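You operate a simulated robot arm through the tools that you are given. There is no shell and no other tool.

You run a simulated robot arm. Do the job below in one go: nothing can be reset, and whatever is moved stays where it is left.

TASK
Power off, push the loose heater plug in and heat up again.
Fine: it is under the grey lid; lid shut before the power, READY lit. Where these are worked on the way, their far stop is far enough and under half their travel is too little: grey lid.

It is judged by the outcome, as a careful person would: the job done as asked, and still so three seconds after it is handed in. It fails if anything else is knocked over, pushed out of place, dropped, spilled or broken. A push-on lid holds only when it is set on centred and level and pressed home; a screw cap is set on level and turned clockwise until tight.

THE ROBOT
A 7-joint arm with a fingered hand, fixed in place. Base frame: the origin is on the floor under the middle of its stand, x ahead of it, y to its left, z up. Lengths are in mm, angles in degrees, forces in N, time in s.
It reaches about 1333 mm from its shoulder. Its first joint turns from -69.0 to 172.0 degrees. Payload 5 kg.
Tool frame: the origin (TCP) lies between the finger pads and is the grasp point; the fingertips stand 32 mm ahead of it; z points along the fingers, y is the line along which they close. The gripper opens to 160 mm; its body begins 89 mm behind the TCP. The gripper is a hand of 3 fingers: y runs from the thumb to the fingers, the wrist lies at [0, 0, -252] in the tool frame, and closing takes about 1.5 s.
Orientation is told as [roll, pitch, yaw] about the base's x, y, z axes, in that order, counted from this pose: with the fingers straight down and closing along the base's y, the tool's x points along the base's -x, its y along +y and its z along -z.

THE INTERFACE
- The arm moves only by the tool apply_moves. Its argument "series" is a list that holds one entry, the list of rows, each a list of 7 numbers: the shift along the base's x, y, z in mm, then the turn, a rotation vector about the base's x, y, z in rad, then the closure, from 0 (fully open) to 1 (shut). In form: [[[tx, ty, tz, rx, ry, rz, grip], ...]]. A call has 1 to 20 rows; each row is the pose to reach, as a shift and turn from the pose commanded when the call began. Rows are played at 5 a second. More than 50 mm and 8.6 degrees between two rows, or a gripper value outside its range, and nothing of the call is played. Where a pose cannot be reached the arm comes as near as it can. A force on the tool above 90 N (or 10 N above the force at the start of the call, whichever is more), or a blocked arm, ends the call early, and 0.2 s more pass. Each finger travels about 108 mm/s and halts on what it meets, pressing with about 28 N; the grip force reading is that of the motor and also rises with nothing between the fingers. The clock runs only during rows and for 0.2 s after the last one: add rows that repeat a pose to give the fingers time. The reply holds the time, the measured pose of the TCP, the force on the tool along the base axes, the opening and the grip force, in the units named above and with some noise, with the torque about the TCP (base axes, N m) and any sound that the robot's microphone picked up.
- Cameras (640 x 400 px; columns grow to the right, rows downward): "scene" is fixed at [49.7, -648.4, 1394.1]; the picture's right is [0.48, -0.88, 0.00], its down [-0.15, -0.08, -0.99] and it looks along [0.86, 0.47, -0.17] (base axes); focal length 240 px, centre (320, 200). "wrist" rides on the gripper at [65, -4, -116] in the tool frame; the picture's right is [0.06, 1.00, 0.00], its down [-0.87, 0.05, -0.49] and it looks along [-0.49, 0.03, 0.87] (tool axes); focal length 261 px, centre (320, 200). There is no depth. A picture from a camera that has moved, and an enlarged one, comes with that camera's place and axes in the base frame and with its lens.
- get_image(camera): a new picture of that camera. It takes no simulated time.
- lift_body(by): slides the trunk up (or, below 0, down) by that many mm; the arm rides with it, the base frame stays. It gives what a move gives, with no picture.
- grasp_type(shape): the hand has 3 fingers and takes this shape, open, in about a second: jaw (thumb against the fingers, like two jaws); tri (thumb and two fingers); tip (a fingertip pinch); poke (one finger out to press); point (the index stretched); flat (the hand flat); cup (the hand cupped); fist (a fist). The gripper value then closes the fingers along that shape, each until it touches; the sizes above hold for jaw. It gives what a move gives, with no picture.
- close_up(camera, box): a new picture of the part [left, top, right, bottom] of that camera's present view, enlarged. It takes no simulated time.
- job_done(): hands the job in; it is judged then, once.

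Places have to be worked out from the pictures, the camera data and where the tool is seen. Open the gripper and draw the arm clear of the work before you hand the job in, unless the task says otherwise.

The tools are called after "Call:" as a command line: name --argument value ..., lists and objects as JSON in quotes. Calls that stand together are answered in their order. apply_moves: Moves the arm, as the interface text tells. Its arguments: {"type":"object","properties":{"series":{"type":"array","items":{"type":"array","items":{"type":"array","items":{"type":"number"}}}}},"required":["series"]} The other tools are called the same way: lift_body (by) moves the trunk up or down; grasp_type (shape) gives the hand a shape; get_image (camera) takes a picture; close_up (camera, box) takes an enlarged picture of a part of a camera's view; job_done () hands the job in.

At the start:

```text
time: 0.0
eef_pos: [457.1, -343.7, 1481.6]
tcp_rot: [0.1, 0.0, -0.1]
force: [0.2, 0.3, -0.1]
wrist_torque: [0.01, 0.01, 0.0]
opening: 159.9
grasp_force: 0.1
shape: jaw
trunk travel left (down, up): [-700.0, 240.0]
```

scene: 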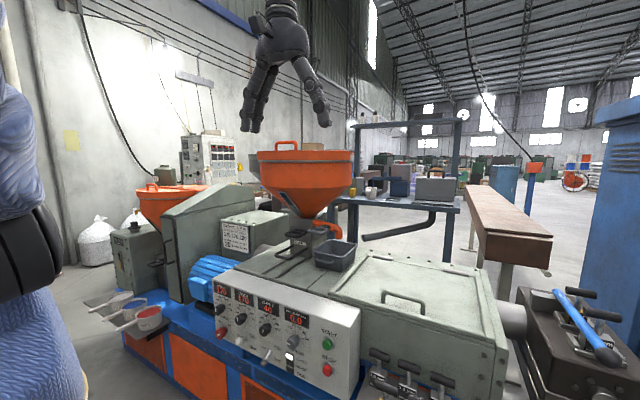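
wrist: 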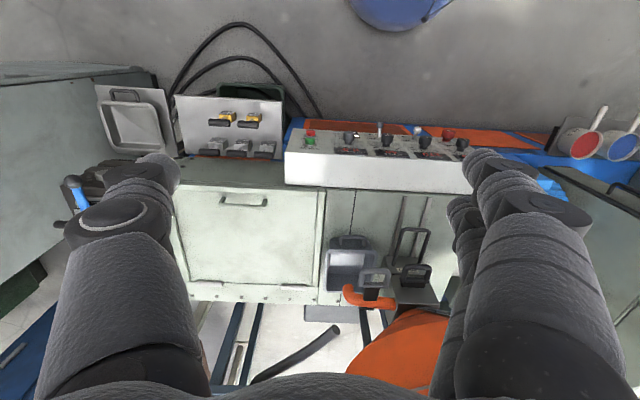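

The pictures show an extruder with a control panel and a grey hinged lid with a handle. I'll enlarge the panel, the lid and the plug area before doing anything.

Call:
close_up --camera "scene" --box '[200, 260, 360, 400]'

Call:
close_up --camera "scene" --box '[320, 240, 520, 400]'

Call:
close_up --camera "wrist" --box '[80, 60, 340, 220]'

Call:
close_up --camera "wrist" --box '[280, 100, 500, 220]'

Call:
close_up --camera "scene" --box '[80, 120, 280, 280]'

```text
2.86 times, centred on (280, 330) of scene
camera zoom: at [49.7, -648.4, 1394.1], right [0.48, -0.88, 0.0], down [-0.15, -0.08, -0.99], along [0.86, 0.47, -0.17], focal length 687 px, centre (434, -171)
```

zoom: 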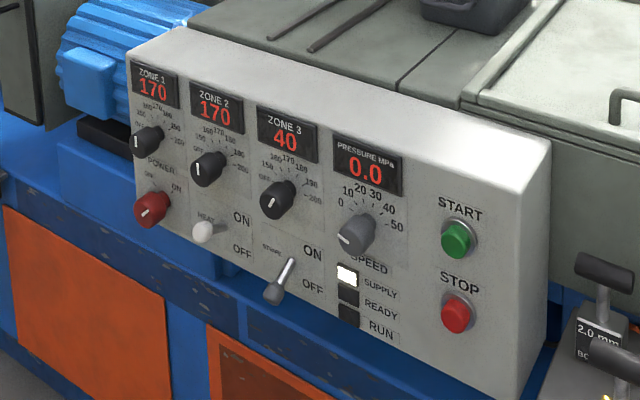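

```text
2.50 times, centred on (420, 320) of scene
camera zoom: at [49.7, -648.4, 1394.1], right [0.48, -0.88, 0.0], down [-0.15, -0.08, -0.99], along [0.86, 0.47, -0.17], focal length 601 px, centre (70, -100)
```

zoom: 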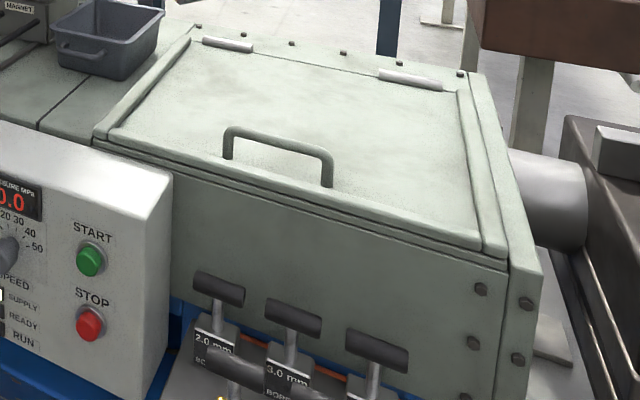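

```text
2.46 times, centred on (210, 140) of wrist
camera zoom: at [391.7, -349.6, 1597.1], right [-0.06, 1.0, 0.0], down [0.87, 0.05, 0.49], along [0.49, 0.03, -0.87], focal length 642 px, centre (591, 348)
```

zoom: 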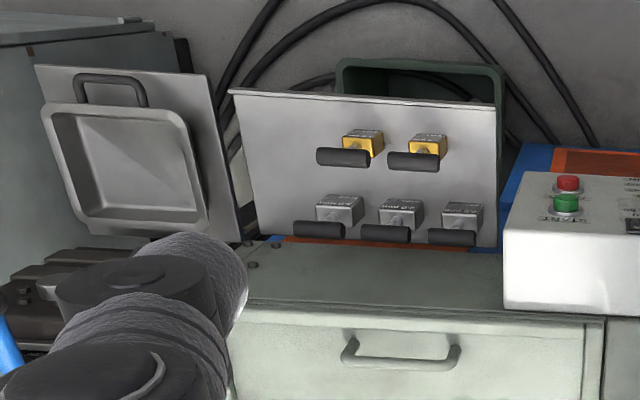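

```text
2.91 times, centred on (390, 160) of wrist
camera zoom: at [391.7, -349.6, 1597.1], right [-0.06, 1.0, 0.0], down [0.87, 0.05, 0.49], along [0.49, 0.03, -0.87], focal length 758 px, centre (116, 316)
```

zoom: 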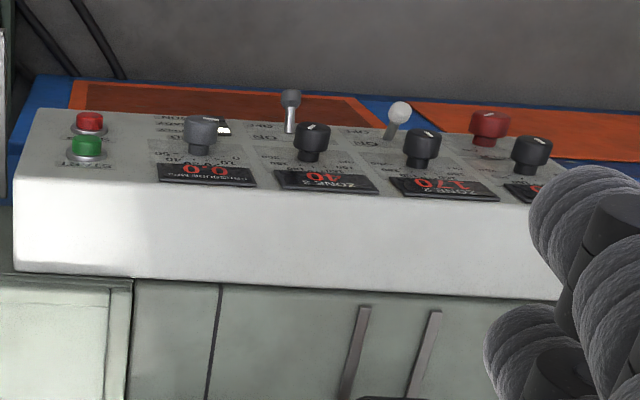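

```text
2.50 times, centred on (180, 200) of scene
camera zoom: at [49.7, -648.4, 1394.1], right [0.48, -0.88, 0.0], down [-0.15, -0.08, -0.99], along [0.86, 0.47, -0.17], focal length 601 px, centre (670, 200)
```

zoom: 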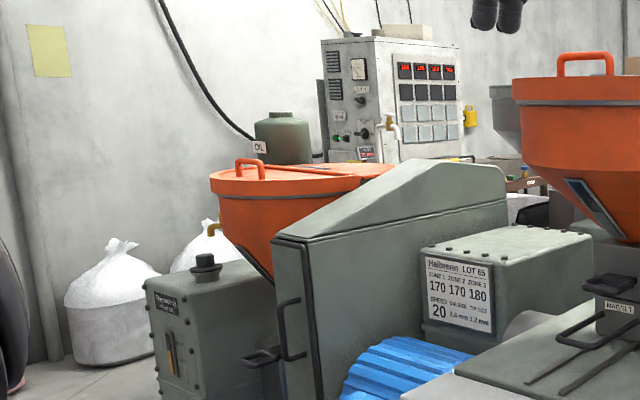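

The panel reads zones 170/170/40 with SUPPLY lit, so zone 3's heater looks loose. I'll zoom in further on the controls to read the knob positions.

Call:
close_up --camera "scene" --box '[208, 276, 272, 352]'

Call:
close_up --camera "scene" --box '[256, 290, 344, 385]'

Call:
close_up --camera "wrist" --box '[360, 110, 480, 170]'

Call:
close_up --camera "wrist" --box '[160, 80, 300, 170]'

```text
5.26 times, centred on (240, 314) of scene
camera zoom: at [49.7, -648.4, 1394.1], right [0.48, -0.88, 0.0], down [-0.15, -0.08, -0.99], along [0.86, 0.47, -0.17], focal length 1265 px, centre (741, -400)
```

zoom: 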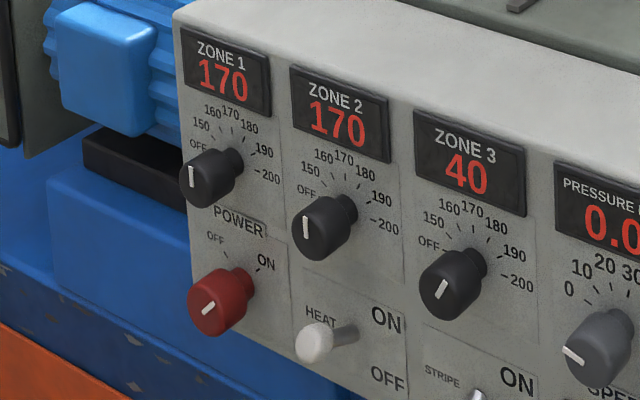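

```text
4.21 times, centred on (300, 338) of scene
camera zoom: at [49.7, -648.4, 1394.1], right [0.48, -0.88, 0.0], down [-0.15, -0.08, -0.99], along [0.86, 0.47, -0.17], focal length 1012 px, centre (404, -379)
```

zoom: 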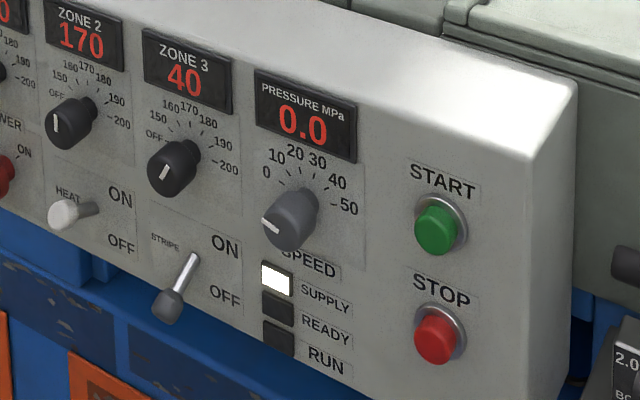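

```text
5.33 times, centred on (420, 140) of wrist
camera zoom: at [391.7, -349.6, 1597.1], right [-0.06, 1.0, 0.0], down [0.87, 0.05, 0.49], along [0.49, 0.03, -0.87], focal length 1390 px, centre (-213, 520)
```

zoom: 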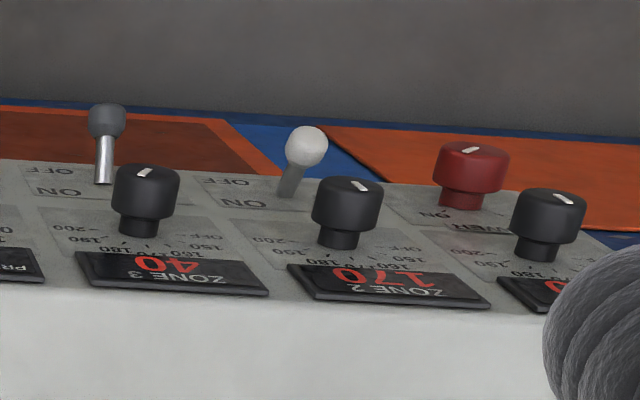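

```text
4.44 times, centred on (230, 125) of wrist
camera zoom: at [391.7, -349.6, 1597.1], right [-0.06, 1.0, 0.0], down [0.87, 0.05, 0.49], along [0.49, 0.03, -0.87], focal length 1158 px, centre (720, 533)
```

zoom: 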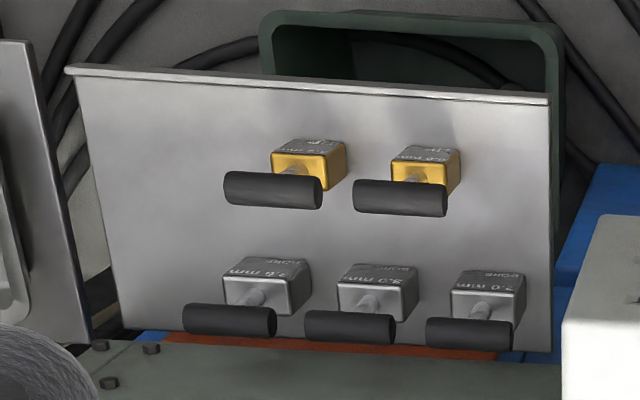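

Reading: POWER points to ON, HEAT is up (ON), STRIPE is down (OFF), and zone dials are roughly 170/170/180. I put POWER at about (601, 100, 717) and the lid handle at about (783, -547, 960). I'll bring the hand in front of the panel, pitched forward, to look at it closely.

Call:
apply_moves --series '[[[-3, 15, -41, 0, -0.075, 0, 0], [-6, 30, -82, 0, -0.15, 0, 0], [-9, 45, -123, 0, -0.225, 0, 0], [-12, 60, -164, 0, -0.3, 0, 0], [-15, 75, -205, 0, -0.375, 0, 0], [-18, 90, -246, 0, -0.45, 0, 0], [-21, 105, -287, 0, -0.525, 0, 0], [-24, 120, -328, 0, -0.6, 0, 0], [-27, 135, -369, 0, -0.675, 0, 0], [-30, 150, -410, 0, -0.75, 0, 0], [-33, 165, -451, 0, -0.825, 0, 0], [-36, 180, -492, 0, -0.9, 0, 0], [-39, 195, -533, 0, -0.975, 0, 0], [-42, 214, -574, 0, -1.047, 0, 0], [-42, 214, -574, 0, -1.047, 0, 0]]]'

Call:
get_image --camera "scene"

Call:
get_image --camera "wrist"

```text
time: 3.2
eef_pos: [629.4, -242.3, 959.8]
tcp_rot: [-9.8, -60.2, 10.2]
force: [-8.0, -5.3, 29.8]
wrist_torque: [2.97, 0.19, 0.89]
opening: 159.9
grasp_force: 0.2
shape: jaw
out of reach, approached as far as the arm can: row 4, 5, 6, 7, 8, 9, 10, 11, 12, 13, 14, 15
trunk travel left (down, up): [-700.0, 240.0]
stopped in row 15: the force on the tool passed its limit at 146 N (the readings are from after the stop); the commanded pose is now the measured one
```

```text
taken
```

scene: 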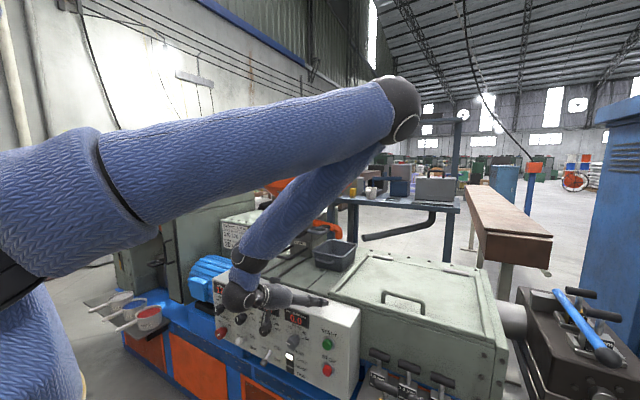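

```text
taken
camera wrist: at [497.0, -252.4, 959.6], right [-0.06, 0.99, -0.14], down [0.0, 0.14, 0.99], along [1.0, 0.06, 0.0], focal length 261 px, centre (320, 200)
```

wrist: 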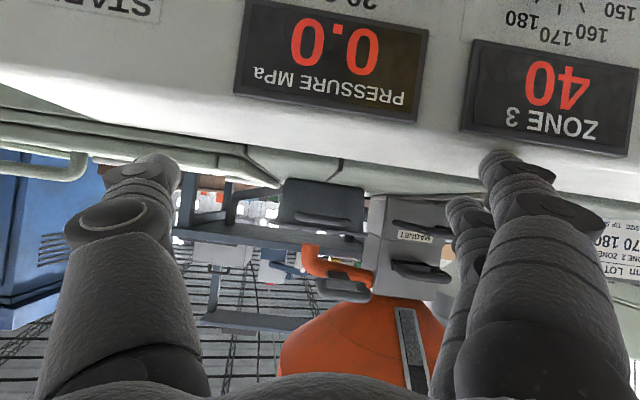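

The target was too close to the body to fold into, so the arm drifted forward and the fingers touched the machine top at about (630, -242, 960); nothing looks displaced. I'll raise the trunk to lift the hand straight off, which also gives the arm more room to fold.

Call:
lift_body --by 240

Call:
get_image --camera "scene"

Call:
get_image --camera "wrist"

```text
time: 5.7
eef_pos: [631.4, -243.6, 1195.4]
tcp_rot: [-9.9, -59.8, 10.5]
force: [0.1, 0.3, -0.4]
wrist_torque: [0.0, 0.02, 0.0]
opening: 159.9
grasp_force: 0.2
shape: jaw
trunk travel left (down, up): [-940.0, 0.0]
```

```text
taken
```

scene: 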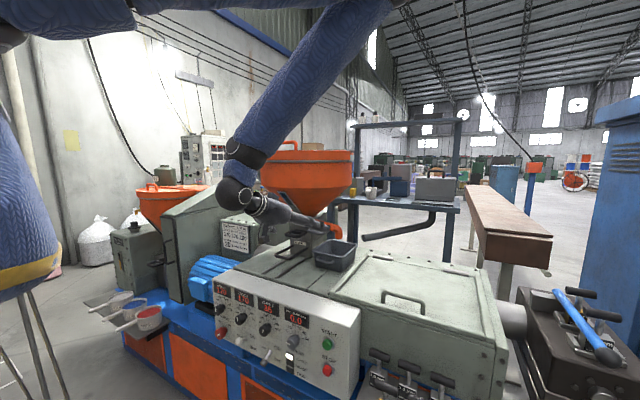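

```text
taken
camera wrist: at [499.0, -253.4, 1196.7], right [-0.06, 0.99, -0.14], down [0.0, 0.14, 0.99], along [1.0, 0.06, -0.01], focal length 261 px, centre (320, 200)
```

wrist: 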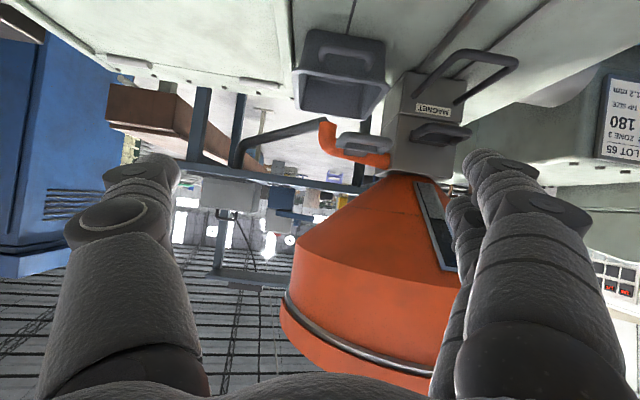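

The hand is clear at (631, -244, 1195) and nothing moved. I'll turn the fingers straight down, then draw back to x≈470 in front of the panel.

Call:
apply_moves --series '[[[0, 0, 0, 0.0076, 0.131, -0.0095, 0], [0, 0, 0, 0.0152, 0.2625, -0.019, 0], [0, 5, -5, 0.0229, 0.394, -0.0285, 0], [0, 10, -10, 0.0305, 0.525, -0.038, 0], [0, 15, -15, 0.038, 0.656, -0.0475, 0], [-10, 20, -20, 0.0457, 0.7875, -0.057, 0], [-25, 25, -30, 0.0534, 0.919, -0.0665, 0], [-50, 30, -45, 0.061, 1.05, -0.076, 0], [-85, 35, -60, 0.061, 1.05, -0.076, 0], [-120, 40, -80, 0.061, 1.05, -0.076, 0], [-150, 45, -110, 0.061, 1.05, -0.076, 0], [-161, 50, -150, 0.061, 1.05, -0.076, 0], [-161, 60, -190, 0.061, 1.05, -0.076, 0]]]'

Call:
get_image --camera "scene"

Call:
get_image --camera "wrist"

```text
time: 8.5
eef_pos: [478.9, -230.0, 1060.0]
tcp_rot: [0.2, -0.1, 0.2]
force: [0.9, -0.2, 0.3]
wrist_torque: [-0.03, 0.01, -0.02]
opening: 160.1
grasp_force: 0.0
shape: jaw
out of reach, approached as far as the arm can: row 11, 12, 13
trunk travel left (down, up): [-940.0, 0.0]
```

```text
taken
```

scene: 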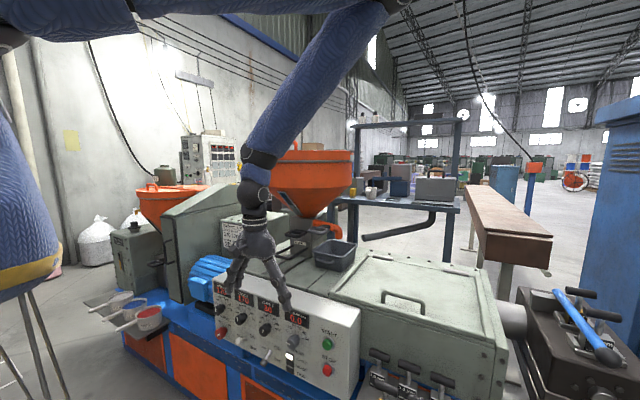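

```text
taken
camera wrist: at [413.2, -236.4, 1175.4], right [-0.06, 1.0, 0.0], down [0.87, 0.05, 0.49], along [0.49, 0.03, -0.87], focal length 261 px, centre (320, 200)
```

wrist: 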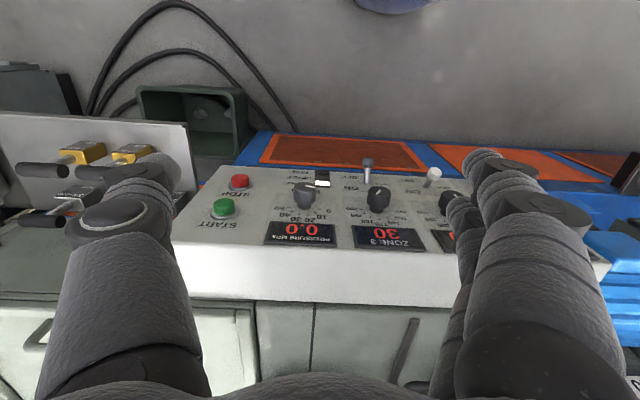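

Zone 3 now reads 30 and is falling; the last rows were out of reach because of how the arm folds. I'll go lower in front of the panel with the fingers still down, where the arm is less folded.

Call:
apply_moves --series '[[[10, 10, -20, 0, 0, 0, 0], [20, 20, -50, 0, 0, 0, 0], [25, 35, -85, 0, 0, 0, 0], [25, 50, -120, 0, 0, 0, 0], [25, 65, -155, 0, 0, 0, 0], [25, 80, -190, 0, 0, 0, 0], [25, 80, -190, 0, 0, 0, 0]]]'

Call:
get_image --camera "scene"

Call:
get_image --camera "wrist"

```text
time: 10.1
eef_pos: [506.4, -264.6, 1029.9]
tcp_rot: [0.1, 0.0, 0.1]
force: [0.0, 0.5, -0.1]
wrist_torque: [0.02, 0.0, -0.01]
opening: 160.0
grasp_force: 0.1
shape: jaw
out of reach, approached as far as the arm can: row 1, 2, 3, 4, 5, 6, 7
trunk travel left (down, up): [-940.0, 0.0]
```

```text
taken
```

scene: 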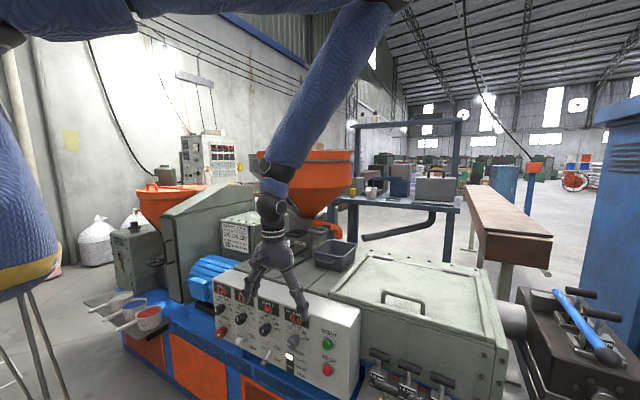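

```text
taken
camera wrist: at [440.6, -270.0, 1143.8], right [-0.06, 1.0, 0.0], down [0.87, 0.05, 0.49], along [0.49, 0.03, -0.87], focal length 261 px, centre (320, 200)
```

wrist: 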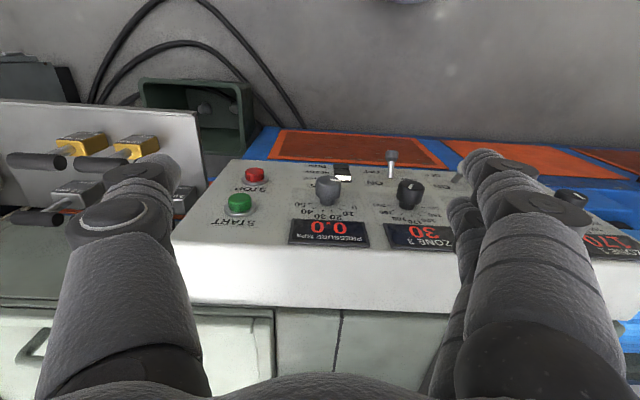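

The arm stops short even though its orientation is exact, so something in the fold is at a limit. I'll bring the commanded pose back to where the hand actually is and test reaching lower with a forward pitch.

Call:
apply_moves --series '[[[5, -40, 40, 0, 0, 0, 0], [8, -80, 70, 0, 0, 0, 0], [10, -120, 110, 0, 0, 0, 0], [11, -150, 150, 0, 0, 0, 0], [11, -150, 190, 0, 0, 0, 0], [11, -150, 215, 0, 0, 0, 0], [11, -150, 215, 0, 0, 0, 0]]]'

```text
refused: row 1 steps farther than a row can; nothing moved
```

That row was over the 50 mm limit; I'll use shorter steps.

Call:
apply_moves --series '[[[3, -28, 36, 0, 0, 0, 0], [6, -56, 72, 0, 0, 0, 0], [8, -84, 108, 0, 0, 0, 0], [10, -112, 144, 0, 0, 0, 0], [11, -140, 180, 0, 0, 0, 0], [11, -150, 215, 0, 0, 0, 0], [11, -150, 215, 0, 0, 0, 0]]]'

```text
time: 11.7
eef_pos: [511.3, -415.5, 1246.3]
tcp_rot: [0.1, 0.0, 0.0]
force: [0.3, -0.8, -0.1]
wrist_torque: [0.01, 0.01, 0.01]
opening: 159.8
grasp_force: 0.1
shape: jaw
trunk travel left (down, up): [-940.0, 0.0]
```

The commanded pose resets to the reached one, which helps. The blocked direction seems to be +y and down with this hand heading, so I'll test whether yawing the hand lets it go further.

Call:
apply_moves --series '[[[0, 20, -20, 0, 0, 0.1, 0], [0, 45, -45, 0, 0, 0.2, 0], [0, 70, -75, 0, 0, 0.3, 0], [0, 95, -105, 0, 0, 0.4, 0], [0, 120, -140, 0, 0, 0.5, 0], [0, 145, -175, 0, 0, 0.6, 0], [0, 170, -210, 0, 0, 0.7, 0], [0, 200, -245, 0, 0, 0.8, 0], [0, 230, -280, 0, 0, 0.8, 0], [0, 260, -315, 0, 0, 0.8, 0]]]'

Call:
get_image --camera "scene"

```text
time: 13.9
eef_pos: [512.2, -248.1, 1042.6]
tcp_rot: [0.0, -0.1, 45.9]
force: [-0.7, 0.2, -0.3]
wrist_torque: [0.03, 0.01, 0.02]
opening: 160.2
grasp_force: 0.1
shape: jaw
out of reach, approached as far as the arm can: row 7, 8, 9, 10
trunk travel left (down, up): [-940.0, 0.0]
```

```text
taken
```

scene: 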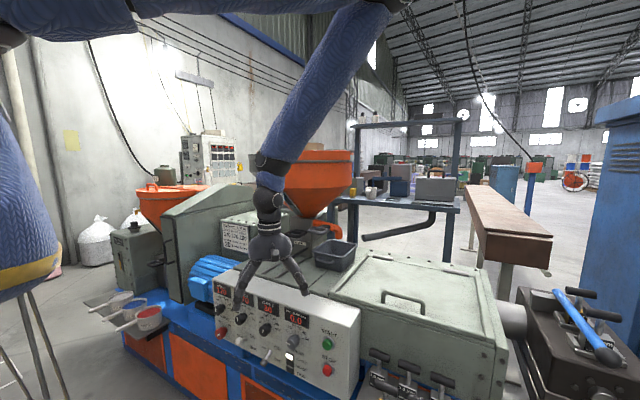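

The same boundary holds at any yaw: the upper arm apparently cannot dip below level, so low work needs the trunk lowered rather than raised. I'll raise the hand with the arm first, un-yaw it, then lower the trunk.

Call:
apply_moves --series '[[[3, 0, 45, 0, 0, -0.09, 0], [6, 0, 90, 0, 0, -0.18, 0], [9, 0, 135, 0, 0, -0.27, 0], [12, 0, 180, 0, 0, -0.36, 0], [15, 0, 225, 0, 0, -0.45, 0], [18, 0, 270, 0, 0, -0.54, 0], [21, 0, 315, 0, 0, -0.63, 0], [24, 0, 360, 0, 0, -0.72, 0], [28, 0, 405, 0, 0, -0.801, 0], [28, 0, 405, 0, 0, -0.801, 0]]]'

Call:
lift_body --by -450

Call:
get_image --camera "scene"

Call:
get_image --camera "wrist"

```text
time: 16.1
eef_pos: [543.6, -245.8, 1441.7]
tcp_rot: [0.0, 0.0, -0.1]
force: [-0.6, 0.5, -0.2]
wrist_torque: [-0.01, 0.03, 0.03]
opening: 160.0
grasp_force: 0.0
shape: jaw
trunk travel left (down, up): [-940.0, 0.0]
```

```text
refused: -450 is not a number from -400 to 400
```

```text
taken
```

scene: 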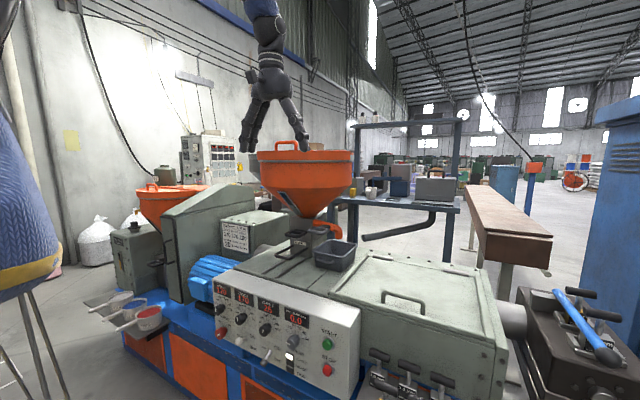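

```text
taken
camera wrist: at [477.7, -250.7, 1556.4], right [-0.06, 1.0, 0.0], down [0.87, 0.05, 0.49], along [0.49, 0.03, -0.87], focal length 261 px, centre (320, 200)
```

wrist: 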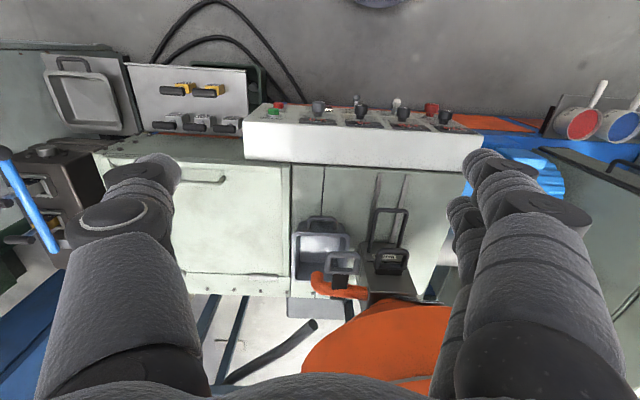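

The lift is capped at 400 mm per call. I'll lower the trunk by 380, which puts the hand at about z = 1060, still above everything.

Call:
lift_body --by -380

Call:
get_image --camera "scene"

Call:
get_image --camera "wrist"

```text
time: 19.8
eef_pos: [541.5, -244.1, 1061.4]
tcp_rot: [-0.1, 0.0, 0.0]
force: [-0.3, 0.5, -0.2]
wrist_torque: [0.03, -0.01, -0.01]
opening: 159.9
grasp_force: 0.0
shape: jaw
trunk travel left (down, up): [-560.0, 380.0]
```

```text
taken
```

scene: 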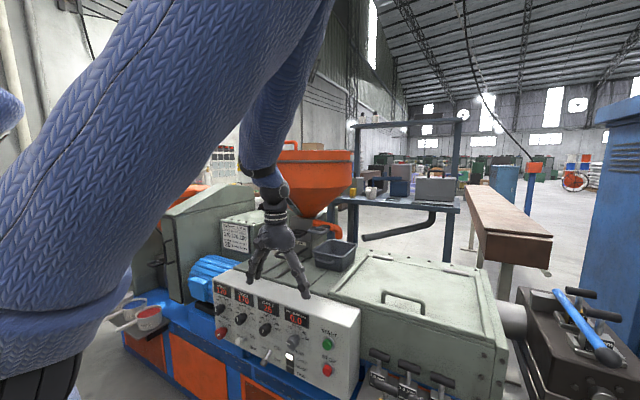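

```text
taken
camera wrist: at [476.7, -250.5, 1176.5], right [-0.06, 1.0, 0.0], down [0.87, 0.05, 0.49], along [0.49, 0.03, -0.87], focal length 261 px, centre (320, 200)
```

wrist: 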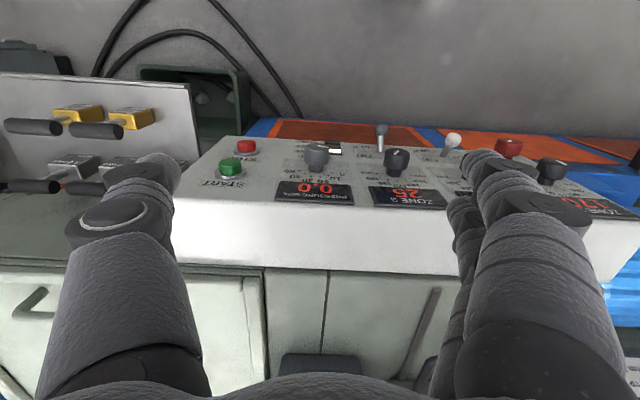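

Now the arm has room. I'll move left to y≈60 and pitch the hand forward while descending a bit, to look at the panel square on.

Call:
apply_moves --series '[[[4, 40, 0, 0, 0, 0, 0], [8, 80, 0, 0, 0, 0, 0], [12, 120, 0, 0, 0, 0, 0], [16, 160, 0, 0, 0, 0, 0], [20, 200, 0, 0, 0, 0, 0], [24, 240, 0, 0, 0, 0, 0], [26, 280, -5, 0, -0.05, 0, 0], [28, 304, -20, 0, -0.15, 0, 0], [28, 304, -50, 0, -0.25, 0, 0], [28, 304, -80, 0, -0.35, 0, 0], [28, 304, -110, 0, -0.45, 0, 0], [28, 304, -140, 0, -0.55, 0, 0], [28, 304, -160, 0, -0.61, 0, 0]]]'

Call:
get_image --camera "scene"

Call:
get_image --camera "wrist"

```text
time: 22.6
eef_pos: [603.5, -107.6, 997.7]
tcp_rot: [1.0, -34.3, 0.0]
force: [0.0, -0.3, -0.9]
wrist_torque: [-0.03, -0.01, 0.0]
opening: 160.1
grasp_force: 0.2
shape: jaw
out of reach, approached as far as the arm can: row 5, 6, 7, 8, 9, 10, 11, 12, 13
trunk travel left (down, up): [-560.0, 380.0]
```

```text
taken
```

scene: 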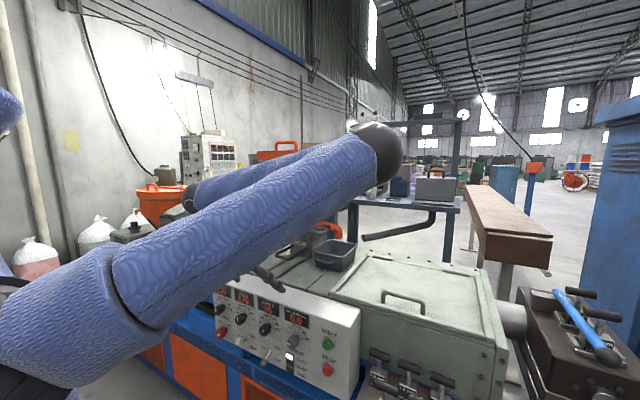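

```text
taken
camera wrist: at [484.4, -114.5, 1056.5], right [-0.06, 1.0, -0.02], down [0.44, 0.04, 0.9], along [0.9, 0.05, -0.44], focal length 261 px, centre (320, 200)
```

wrist: 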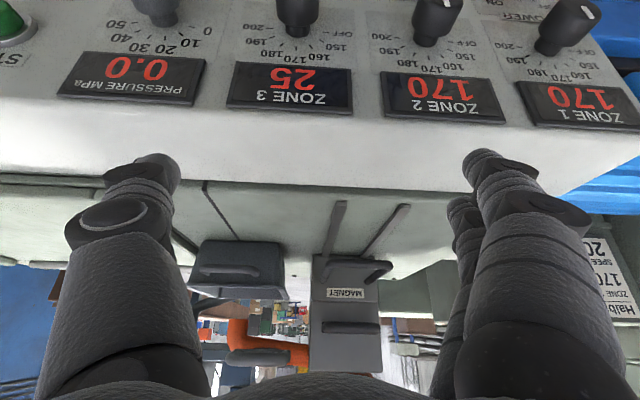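

The hand again stops moving left while the elbow stays out to the right, so the shoulder looks limited toward the left. I'll zoom in on the arm to understand its posture.

Call:
close_up --camera "scene" --box '[0, 110, 420, 400]'

Call:
close_up --camera "scene" --box '[170, 120, 420, 300]'

```text
1.38 times, centred on (210, 255) of scene
camera zoom: at [49.7, -648.4, 1394.1], right [0.48, -0.88, 0.0], down [-0.15, -0.08, -0.99], along [0.86, 0.47, -0.17], focal length 332 px, centre (472, 124)
```

zoom: 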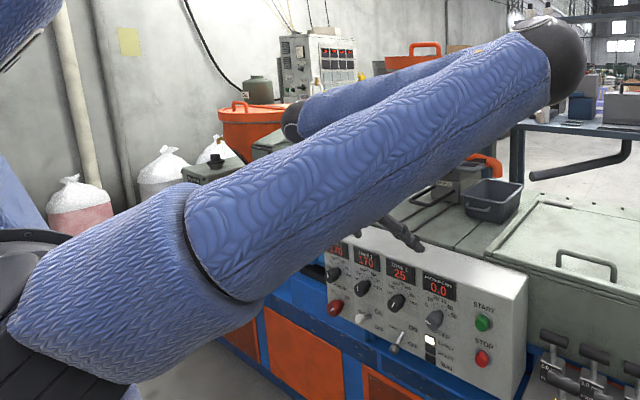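

```text
2.22 times, centred on (295, 210) of scene
camera zoom: at [49.7, -648.4, 1394.1], right [0.48, -0.88, 0.0], down [-0.15, -0.08, -0.99], along [0.86, 0.47, -0.17], focal length 534 px, centre (376, 178)
```

zoom: 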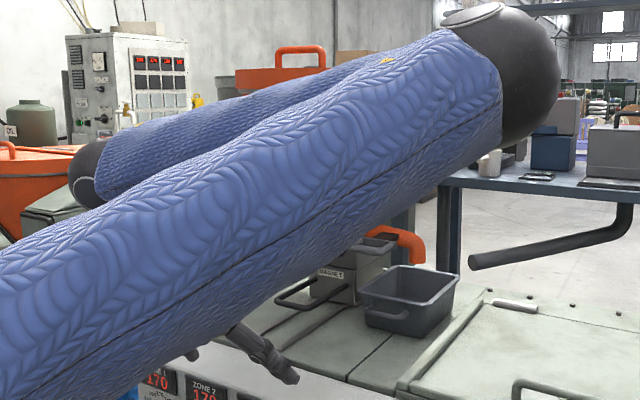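

I suspect the first joint has been pushed to its right-hand limit, and that the arm should instead work from its left side (it can turn to 172°). I'll raise the trunk, lift the hand well above everything, and sweep left.

Call:
lift_body --by 380

Call:
apply_moves --series '[[[0, 0, 30, 0, 0.1, 0, 0], [0, 0, 60, 0, 0.2, 0, 0], [0, 0, 90, 0, 0.3, 0, 0], [0, 0, 120, 0, 0.4, 0, 0], [0, 0, 150, 0, 0.5, 0, 0], [0, 0, 180, 0, 0.6, 0, 0], [0, 40, 180, 0, 0.6, 0, 0], [0, 80, 180, 0, 0.6, 0, 0], [0, 120, 180, 0, 0.6, 0, 0], [0, 160, 180, 0, 0.6, 0, 0], [0, 200, 180, 0, 0.6, 0, 0], [-5, 240, 180, 0, 0.6, 0, 0], [-10, 280, 180, 0, 0.6, 0, 0], [-15, 320, 180, 0, 0.6, 0, 0], [-20, 360, 180, 0, 0.6, 0, 0]]]'

Call:
get_image --camera "scene"

```text
time: 26.3
eef_pos: [603.9, -107.2, 1378.5]
tcp_rot: [1.1, -34.2, 0.0]
force: [0.4, -0.4, -0.1]
wrist_torque: [-0.01, 0.01, 0.0]
opening: 159.9
grasp_force: 0.1
shape: jaw
trunk travel left (down, up): [-940.0, 0.0]
```

```text
time: 29.5
eef_pos: [558.0, -84.9, 1557.3]
tcp_rot: [1.4, 0.3, 0.0]
force: [0.6, -1.0, 0.4]
wrist_torque: [0.03, 0.01, -0.01]
opening: 160.1
grasp_force: 0.0
shape: jaw
out of reach, approached as far as the arm can: row 7, 8, 9, 10, 11, 12, 13, 14, 15
trunk travel left (down, up): [-940.0, 0.0]
```

```text
taken
```

scene: 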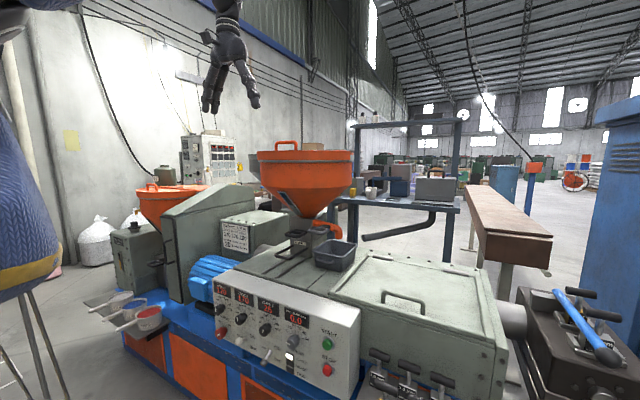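

Still capped near y = -85 with the arm folded. With the arm stretched out the first joint should have to turn with the hand, so I'll extend forward at height (above the hopper) and sweep left.

Call:
apply_moves --series '[[[40, -20, 10, 0, 0, 0, 0], [80, -40, 20, 0, 0, 0, 0], [120, -60, 30, 0, 0, 0, 0], [160, -80, 40, 0, 0, 0, 0], [200, -100, 50, 0, 0, 0, 0], [240, -120, 60, 0, 0, 0, 0], [280, -120, 60, 0, 0, 0, 0], [320, -120, 60, 0, 0, 0, 0], [360, -100, 60, 0, 0, 0, 0], [370, -60, 60, 0, 0, 0, 0], [370, -15, 60, 0, 0, 0, 0], [370, 30, 60, 0, 0, 0, 0], [370, 75, 60, 0, 0, 0, 0], [370, 120, 60, 0, 0, 0, 0], [370, 165, 60, 0, 0, 0, 0], [370, 210, 60, 0, 0, 0, 0]]]'

Call:
get_image --camera "scene"

```text
time: 32.9
eef_pos: [748.6, -135.6, 1541.6]
tcp_rot: [5.9, -3.0, -0.2]
force: [0.3, -0.2, -0.8]
wrist_torque: [0.03, 0.0, -0.01]
opening: 160.1
grasp_force: 0.0
shape: jaw
out of reach, approached as far as the arm can: row 2, 3, 4, 5, 6, 7, 8, 9, 10, 11, 12, 13, 14, 15, 16
trunk travel left (down, up): [-940.0, 0.0]
```

```text
taken
```

scene: 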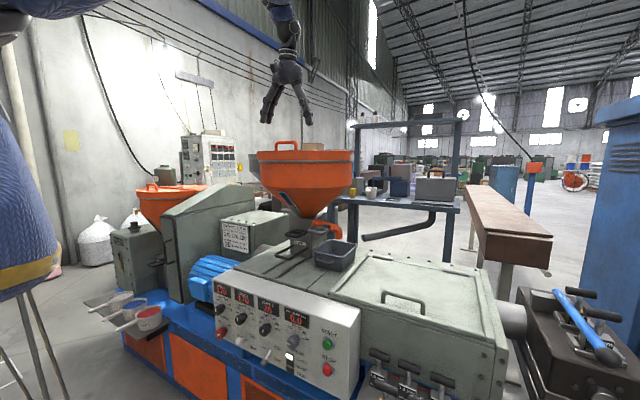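

The arm is still stuck against some joint limit in this posture. I'll go back toward the relaxed home posture (raised relative to the trunk) and test a leftward sweep from there in free space.

Call:
apply_moves --series '[[[-30, -20, 25, -0.02, 0.01, 0, 0], [-60, -40, 50, -0.04, 0.02, 0, 0], [-90, -60, 75, -0.06, 0.03, 0, 0], [-120, -80, 100, -0.08, 0.04, 0, 0], [-150, -100, 125, -0.1, 0.05, 0, 0], [-180, -120, 150, -0.1, 0.05, 0, 0], [-210, -150, 170, -0.1, 0.05, 0, 0], [-240, -180, 180, -0.1, 0.05, 0, 0], [-270, -208, 180, -0.1, 0.05, 0, 0], [-290, -208, 180, -0.1, 0.05, 0, 0]]]'

Call:
apply_moves --series '[[[0, 45, 0, 0, 0, 0, 0], [0, 90, 0, 0, 0, 0, 0], [0, 135, 0, 0, 0, 0, 0], [0, 180, 0, 0, 0, 0, 0], [0, 225, 0, 0, 0, 0, 0], [0, 270, 0, 0, 0, 0, 0], [0, 315, 0, 0, 0, 0, 0], [0, 360, 0, 0, 0, 0, 0], [0, 405, 0, 0, 0, 0, 0]]]'

Call:
get_image --camera "scene"

```text
time: 35.1
eef_pos: [455.4, -342.4, 1713.4]
tcp_rot: [0.2, -0.1, 0.0]
force: [-0.2, 0.0, -0.7]
wrist_torque: [0.01, -0.05, -0.03]
opening: 160.0
grasp_force: 0.1
shape: jaw
trunk travel left (down, up): [-940.0, 0.0]
```

```text
time: 37.1
eef_pos: [438.3, -77.9, 1685.9]
tcp_rot: [1.2, -0.2, 0.0]
force: [0.2, -0.4, -0.5]
wrist_torque: [0.01, 0.07, 0.01]
opening: 159.8
grasp_force: 0.0
shape: jaw
out of reach, approached as far as the arm can: row 6, 7, 8, 9
trunk travel left (down, up): [-940.0, 0.0]
```

```text
taken
```

scene: 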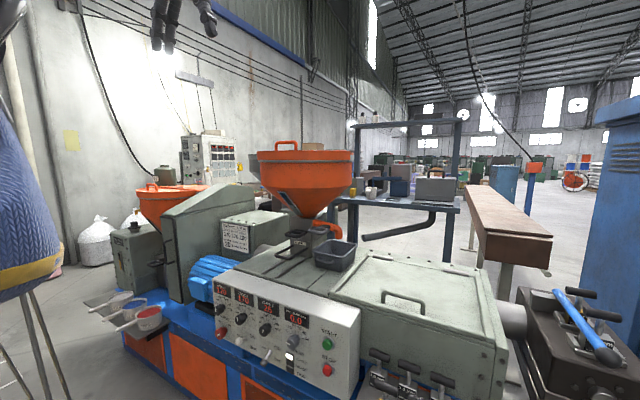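

The leftward limit is near y ≈ -80 for the wrist, so this is in effect a right arm; to reach POWER at y≈100 the hand must point left. I'll test that pose in free space at height: fingers pointing left and forward, closing vertically.

Call:
apply_moves --series '[[[12.8, 13.7, -2.2, 0.117, -0.035, -0.035, 0], [25.7, 27.4, -4.5, 0.234, -0.069, -0.069, 0], [38.5, 41.1, -6.7, 0.351, -0.104, -0.104, 0], [51.4, 54.8, -8.9, 0.469, -0.139, -0.139, 0], [64.2, 68.5, -11.2, 0.586, -0.173, -0.173, 0], [77.1, 82.2, -13.4, 0.703, -0.208, -0.208, 0], [89.9, 95.8, -15.6, 0.82, -0.243, -0.243, 0], [102.8, 109.5, -17.8, 0.937, -0.278, -0.278, 0], [115.6, 123.2, -20.1, 1.054, -0.312, -0.312, 0], [128.5, 136.9, -22.3, 1.172, -0.347, -0.347, 0], [141.3, 150.6, -24.5, 1.289, -0.382, -0.382, 0], [154.2, 164.3, -26.8, 1.406, -0.416, -0.416, 0], [167, 178, -29, 1.523, -0.451, -0.451, 0], [167, 178, -29, 1.523, -0.451, -0.451, 0]]]'

Call:
get_image --camera "scene"

Call:
get_image --camera "wrist"

```text
time: 40.1
eef_pos: [601.4, 102.2, 1665.6]
tcp_rot: [90.3, 0.0, -33.2]
force: [-0.2, 1.3, -1.0]
wrist_torque: [-0.04, -0.01, -0.03]
opening: 160.2
grasp_force: 0.1
shape: jaw
trunk travel left (down, up): [-940.0, 0.0]
```

```text
taken
```

scene: 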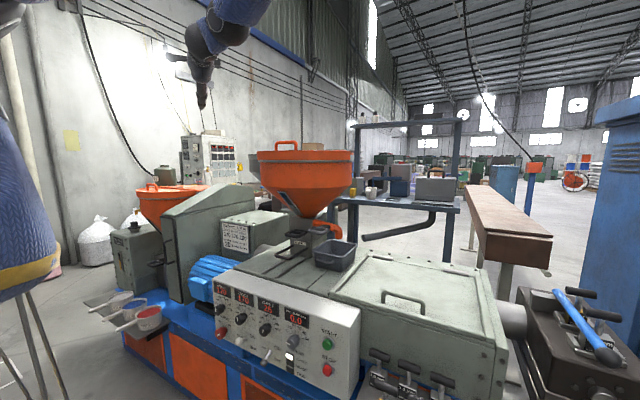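

```text
taken
camera wrist: at [483.0, 39.7, 1661.0], right [-0.05, 0.03, 1.0], down [0.46, -0.89, 0.05], along [0.89, 0.46, 0.04], focal length 261 px, centre (320, 200)
```

wrist: 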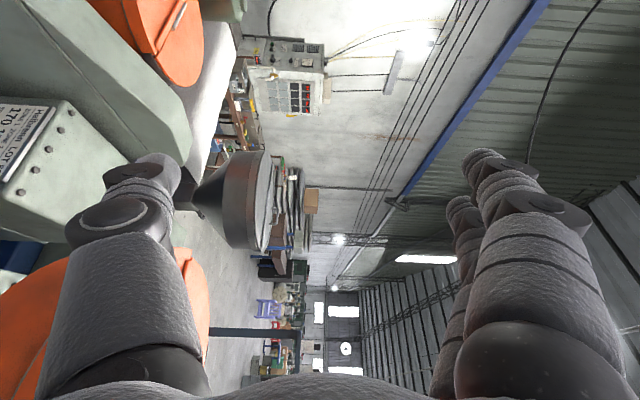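

The left-pointing pose is reached exactly. Here in free space I'll test how far the hand can roll about the knob axis (base x) both ways, since that is the stroke I need to turn POWER.

Call:
apply_moves --series '[[[0, 0, 0, 0.12, 0, 0, 0], [0, 0, 0, 0.24, 0, 0, 0], [0, 0, 0, 0.36, 0, 0, 0], [0, 0, 0, 0.48, 0, 0, 0], [0, 0, 0, 0.6, 0, 0, 0]]]'

Call:
apply_moves --series '[[[0, 0, 0, -0.14, 0, 0, 0], [0, 0, 0, -0.28, 0, 0, 0], [0, 0, 0, -0.42, 0, 0, 0], [0, 0, 0, -0.56, 0, 0, 0], [0, 0, 0, -0.7, 0, 0, 0], [0, 0, 0, -0.84, 0, 0, 0], [0, 0, 0, -0.98, 0, 0, 0], [0, 0, 0, -1.12, 0, 0, 0], [0, 0, 0, -1.26, 0, 0, 0], [0, 0, 0, -1.4, 0, 0, 0], [0, 0, 0, -1.54, 0, 0, 0], [0, 0, 0, -1.68, 0, 0, 0]]]'

```text
time: 41.3
eef_pos: [607.0, 83.1, 1679.1]
tcp_rot: [119.9, 18.1, -28.2]
force: [-0.3, -0.5, -0.2]
wrist_torque: [-0.02, -0.02, 0.01]
opening: 160.2
grasp_force: 0.1
shape: jaw
out of reach, approached as far as the arm can: row 5
trunk travel left (down, up): [-940.0, 0.0]
```

```text
time: 43.9
eef_pos: [604.1, 40.4, 1677.4]
tcp_rot: [32.8, -29.0, -17.1]
force: [-0.7, 0.0, 0.6]
wrist_torque: [0.05, -0.03, 0.02]
opening: 159.9
grasp_force: 0.1
shape: jaw
out of reach, approached as far as the arm can: row 12
trunk travel left (down, up): [-940.0, 0.0]
```

The roll stroke spans about +27° to -57°, nearly the full 90° I need in one grip. Now I'll look at the hand shapes in free space to find a slim one for gripping the 47 mm knob between its neighbours.

Call:
grasp_type --shape "tip"

Call:
get_image --camera "wrist"

Call:
grasp_type --shape "tri"

Call:
get_image --camera "wrist"

Call:
grasp_type --shape "poke"

Call:
get_image --camera "wrist"

Call:
close_up --camera "scene" --box '[140, 0, 320, 130]'

```text
time: 44.8
eef_pos: [609.1, 42.6, 1675.0]
tcp_rot: [32.8, -28.7, -17.2]
force: [-0.2, 0.8, -0.9]
wrist_torque: [0.03, 0.04, 0.01]
opening: 160.2
grasp_force: 0.0
shape: tip
trunk travel left (down, up): [-940.0, 0.0]
```

```text
taken
camera wrist: at [491.0, 8.1, 1727.4], right [-0.05, 0.89, 0.44], down [0.46, -0.37, 0.81], along [0.89, 0.25, -0.39], focal length 261 px, centre (320, 200)
```

wrist: 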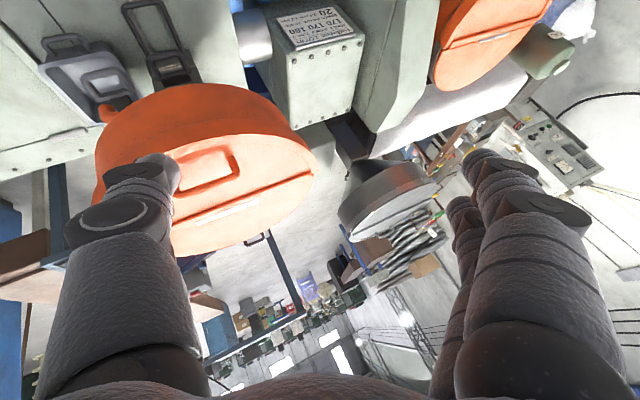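

```text
time: 45.7
eef_pos: [607.4, 41.2, 1676.7]
tcp_rot: [32.9, -28.9, -17.1]
force: [-0.3, 0.0, -0.5]
wrist_torque: [-0.03, 0.0, 0.02]
opening: 159.9
grasp_force: 0.0
shape: tri
trunk travel left (down, up): [-940.0, 0.0]
```

```text
taken
camera wrist: at [489.1, 7.4, 1728.0], right [-0.05, 0.89, 0.44], down [0.46, -0.37, 0.81], along [0.89, 0.25, -0.39], focal length 261 px, centre (320, 200)
```

wrist: 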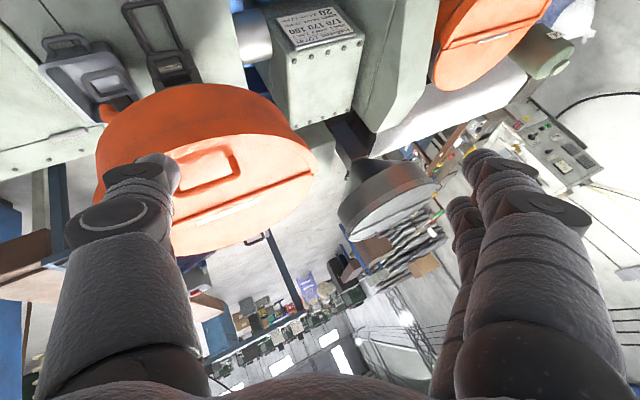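

```text
time: 46.6
eef_pos: [607.3, 41.7, 1676.7]
tcp_rot: [32.8, -28.8, -17.2]
force: [-0.8, 0.5, -0.2]
wrist_torque: [0.02, 0.0, 0.01]
opening: 0.0
grasp_force: 0.1
shape: poke
trunk travel left (down, up): [-940.0, 0.0]
```

```text
taken
camera wrist: at [489.8, 7.4, 1727.8], right [-0.05, 0.89, 0.44], down [0.46, -0.37, 0.81], along [0.89, 0.25, -0.39], focal length 261 px, centre (320, 200)
```

wrist: 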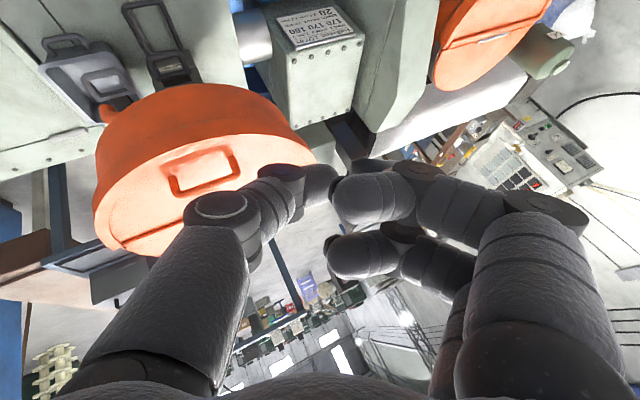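

```text
3.08 times, centred on (230, 65) of scene
camera zoom: at [49.7, -648.4, 1394.1], right [0.48, -0.88, 0.0], down [-0.15, -0.08, -0.99], along [0.86, 0.47, -0.17], focal length 740 px, centre (597, 615)
```

zoom: 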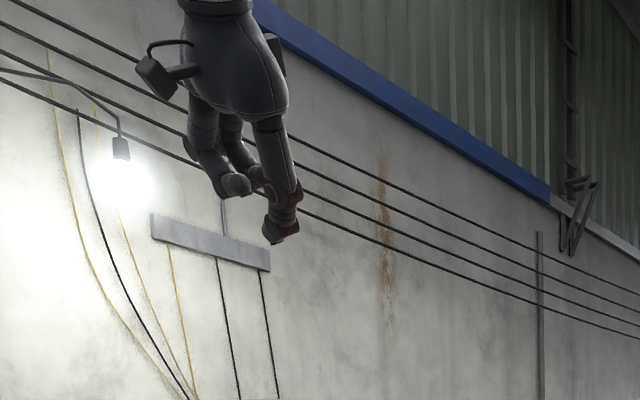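

Poke leaves one digit out with the others curled; tip and tri look like jaw while open. I'll check how tip and jaw look when partly closed.

Call:
grasp_type --shape "tip"

Call:
apply_moves --series '[[[0, 0, 0, 0, 0, 0, 0.5], [0, 0, 0, 0, 0, 0, 0.5], [0, 0, 0, 0, 0, 0, 0.5], [0, 0, 0, 0, 0, 0, 0.5], [0, 0, 0, 0, 0, 0, 0.5]]]'

Call:
get_image --camera "wrist"

Call:
grasp_type --shape "jaw"

Call:
apply_moves --series '[[[0, 0, 0, 0, 0, 0, 0.5], [0, 0, 0, 0, 0, 0, 0.5], [0, 0, 0, 0, 0, 0, 0.5], [0, 0, 0, 0, 0, 0, 0.5], [0, 0, 0, 0, 0, 0, 0.5]]]'

Call:
get_image --camera "wrist"

Call:
close_up --camera "scene" --box '[140, 0, 320, 130]'

```text
time: 47.5
eef_pos: [607.6, 41.1, 1676.7]
tcp_rot: [32.8, -28.7, -17.2]
force: [0.1, -0.5, 0.8]
wrist_torque: [0.03, 0.0, -0.04]
opening: 159.7
grasp_force: 0.0
shape: tip
trunk travel left (down, up): [-940.0, 0.0]
```

```text
time: 48.7
eef_pos: [607.0, 41.4, 1676.0]
tcp_rot: [32.8, -28.7, -17.2]
force: [0.0, 0.1, 0.1]
wrist_torque: [-0.01, 0.01, 0.0]
opening: 80.5
grasp_force: 0.0
shape: tip
trunk travel left (down, up): [-940.0, 0.0]
```

```text
taken
camera wrist: at [489.6, 7.1, 1727.9], right [-0.05, 0.89, 0.44], down [0.46, -0.37, 0.81], along [0.89, 0.25, -0.39], focal length 261 px, centre (320, 200)
```

wrist: 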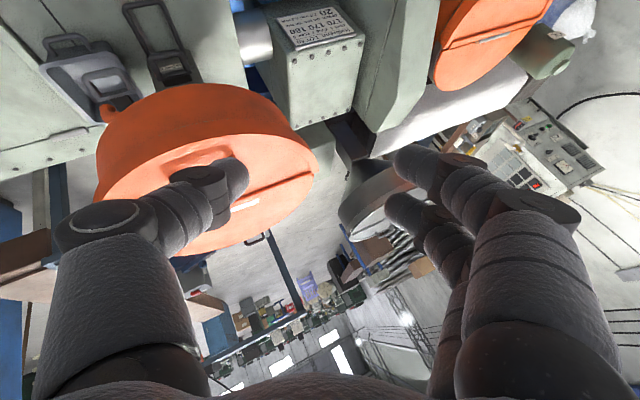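

```text
time: 49.6
eef_pos: [607.7, 41.4, 1677.6]
tcp_rot: [32.8, -28.8, -17.2]
force: [0.4, -0.2, -0.3]
wrist_torque: [0.0, 0.03, 0.04]
opening: 160.0
grasp_force: 0.1
shape: jaw
trunk travel left (down, up): [-940.0, 0.0]
```

```text
time: 50.8
eef_pos: [607.3, 40.6, 1676.2]
tcp_rot: [32.8, -28.7, -17.2]
force: [-0.5, 0.7, 0.1]
wrist_torque: [0.01, 0.02, -0.01]
opening: 80.9
grasp_force: 0.1
shape: jaw
trunk travel left (down, up): [-940.0, 0.0]
```

```text
taken
camera wrist: at [489.6, 7.1, 1727.9], right [-0.05, 0.89, 0.44], down [0.46, -0.37, 0.81], along [0.89, 0.25, -0.39], focal length 261 px, centre (320, 200)
```

wrist: 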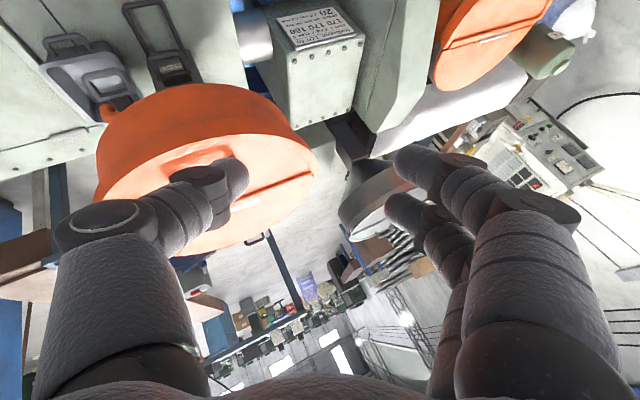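

```text
3.08 times, centred on (230, 65) of scene
camera zoom: at [49.7, -648.4, 1394.1], right [0.48, -0.88, 0.0], down [-0.15, -0.08, -0.99], along [0.86, 0.47, -0.17], focal length 740 px, centre (597, 615)
```

zoom: 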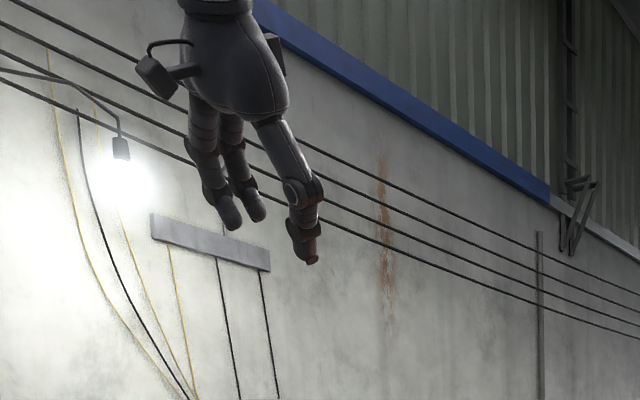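

In jaw at half closure the opening is 80 mm and the fingers are about 20 mm thick, which fits. I'll roll back to level-left and test how far back in x this pose can go, so I can descend in front of the knobs.

Call:
apply_moves --series '[[[0, 8, 0, 0.135, 0, 0, 0.5], [0, 16, 0, 0.27, 0, 0, 0.5], [0, 24, 0, 0.405, 0, 0, 0.5], [0, 32, 0, 0.54, 0, 0, 0.5], [0, 40, 0, 0.675, 0, 0, 0.5], [0, 48, 0, 0.81, 0, 0, 0.5], [0, 56, 0, 0.945, 0, 0, 0.5], [0, 60, 0, 1.077, 0, 0, 0.5], [-20, 60, 0, 1.077, 0, 0, 0.5], [-40, 60, 0, 1.077, 0, 0, 0.5], [-60, 60, 0, 1.077, 0, 0, 0.5], [-80, 60, 0, 1.077, 0, 0, 0.5], [-100, 60, 0, 1.077, 0, 0, 0.5]]]'

```text
time: 53.6
eef_pos: [560.2, 121.3, 1697.9]
tcp_rot: [90.1, -0.2, -33.1]
force: [0.4, 0.3, 0.0]
wrist_torque: [0.01, 0.02, -0.06]
opening: 80.2
grasp_force: 0.0
shape: jaw
out of reach, approached as far as the arm can: row 10, 11, 12, 13
trunk travel left (down, up): [-940.0, 0.0]
```

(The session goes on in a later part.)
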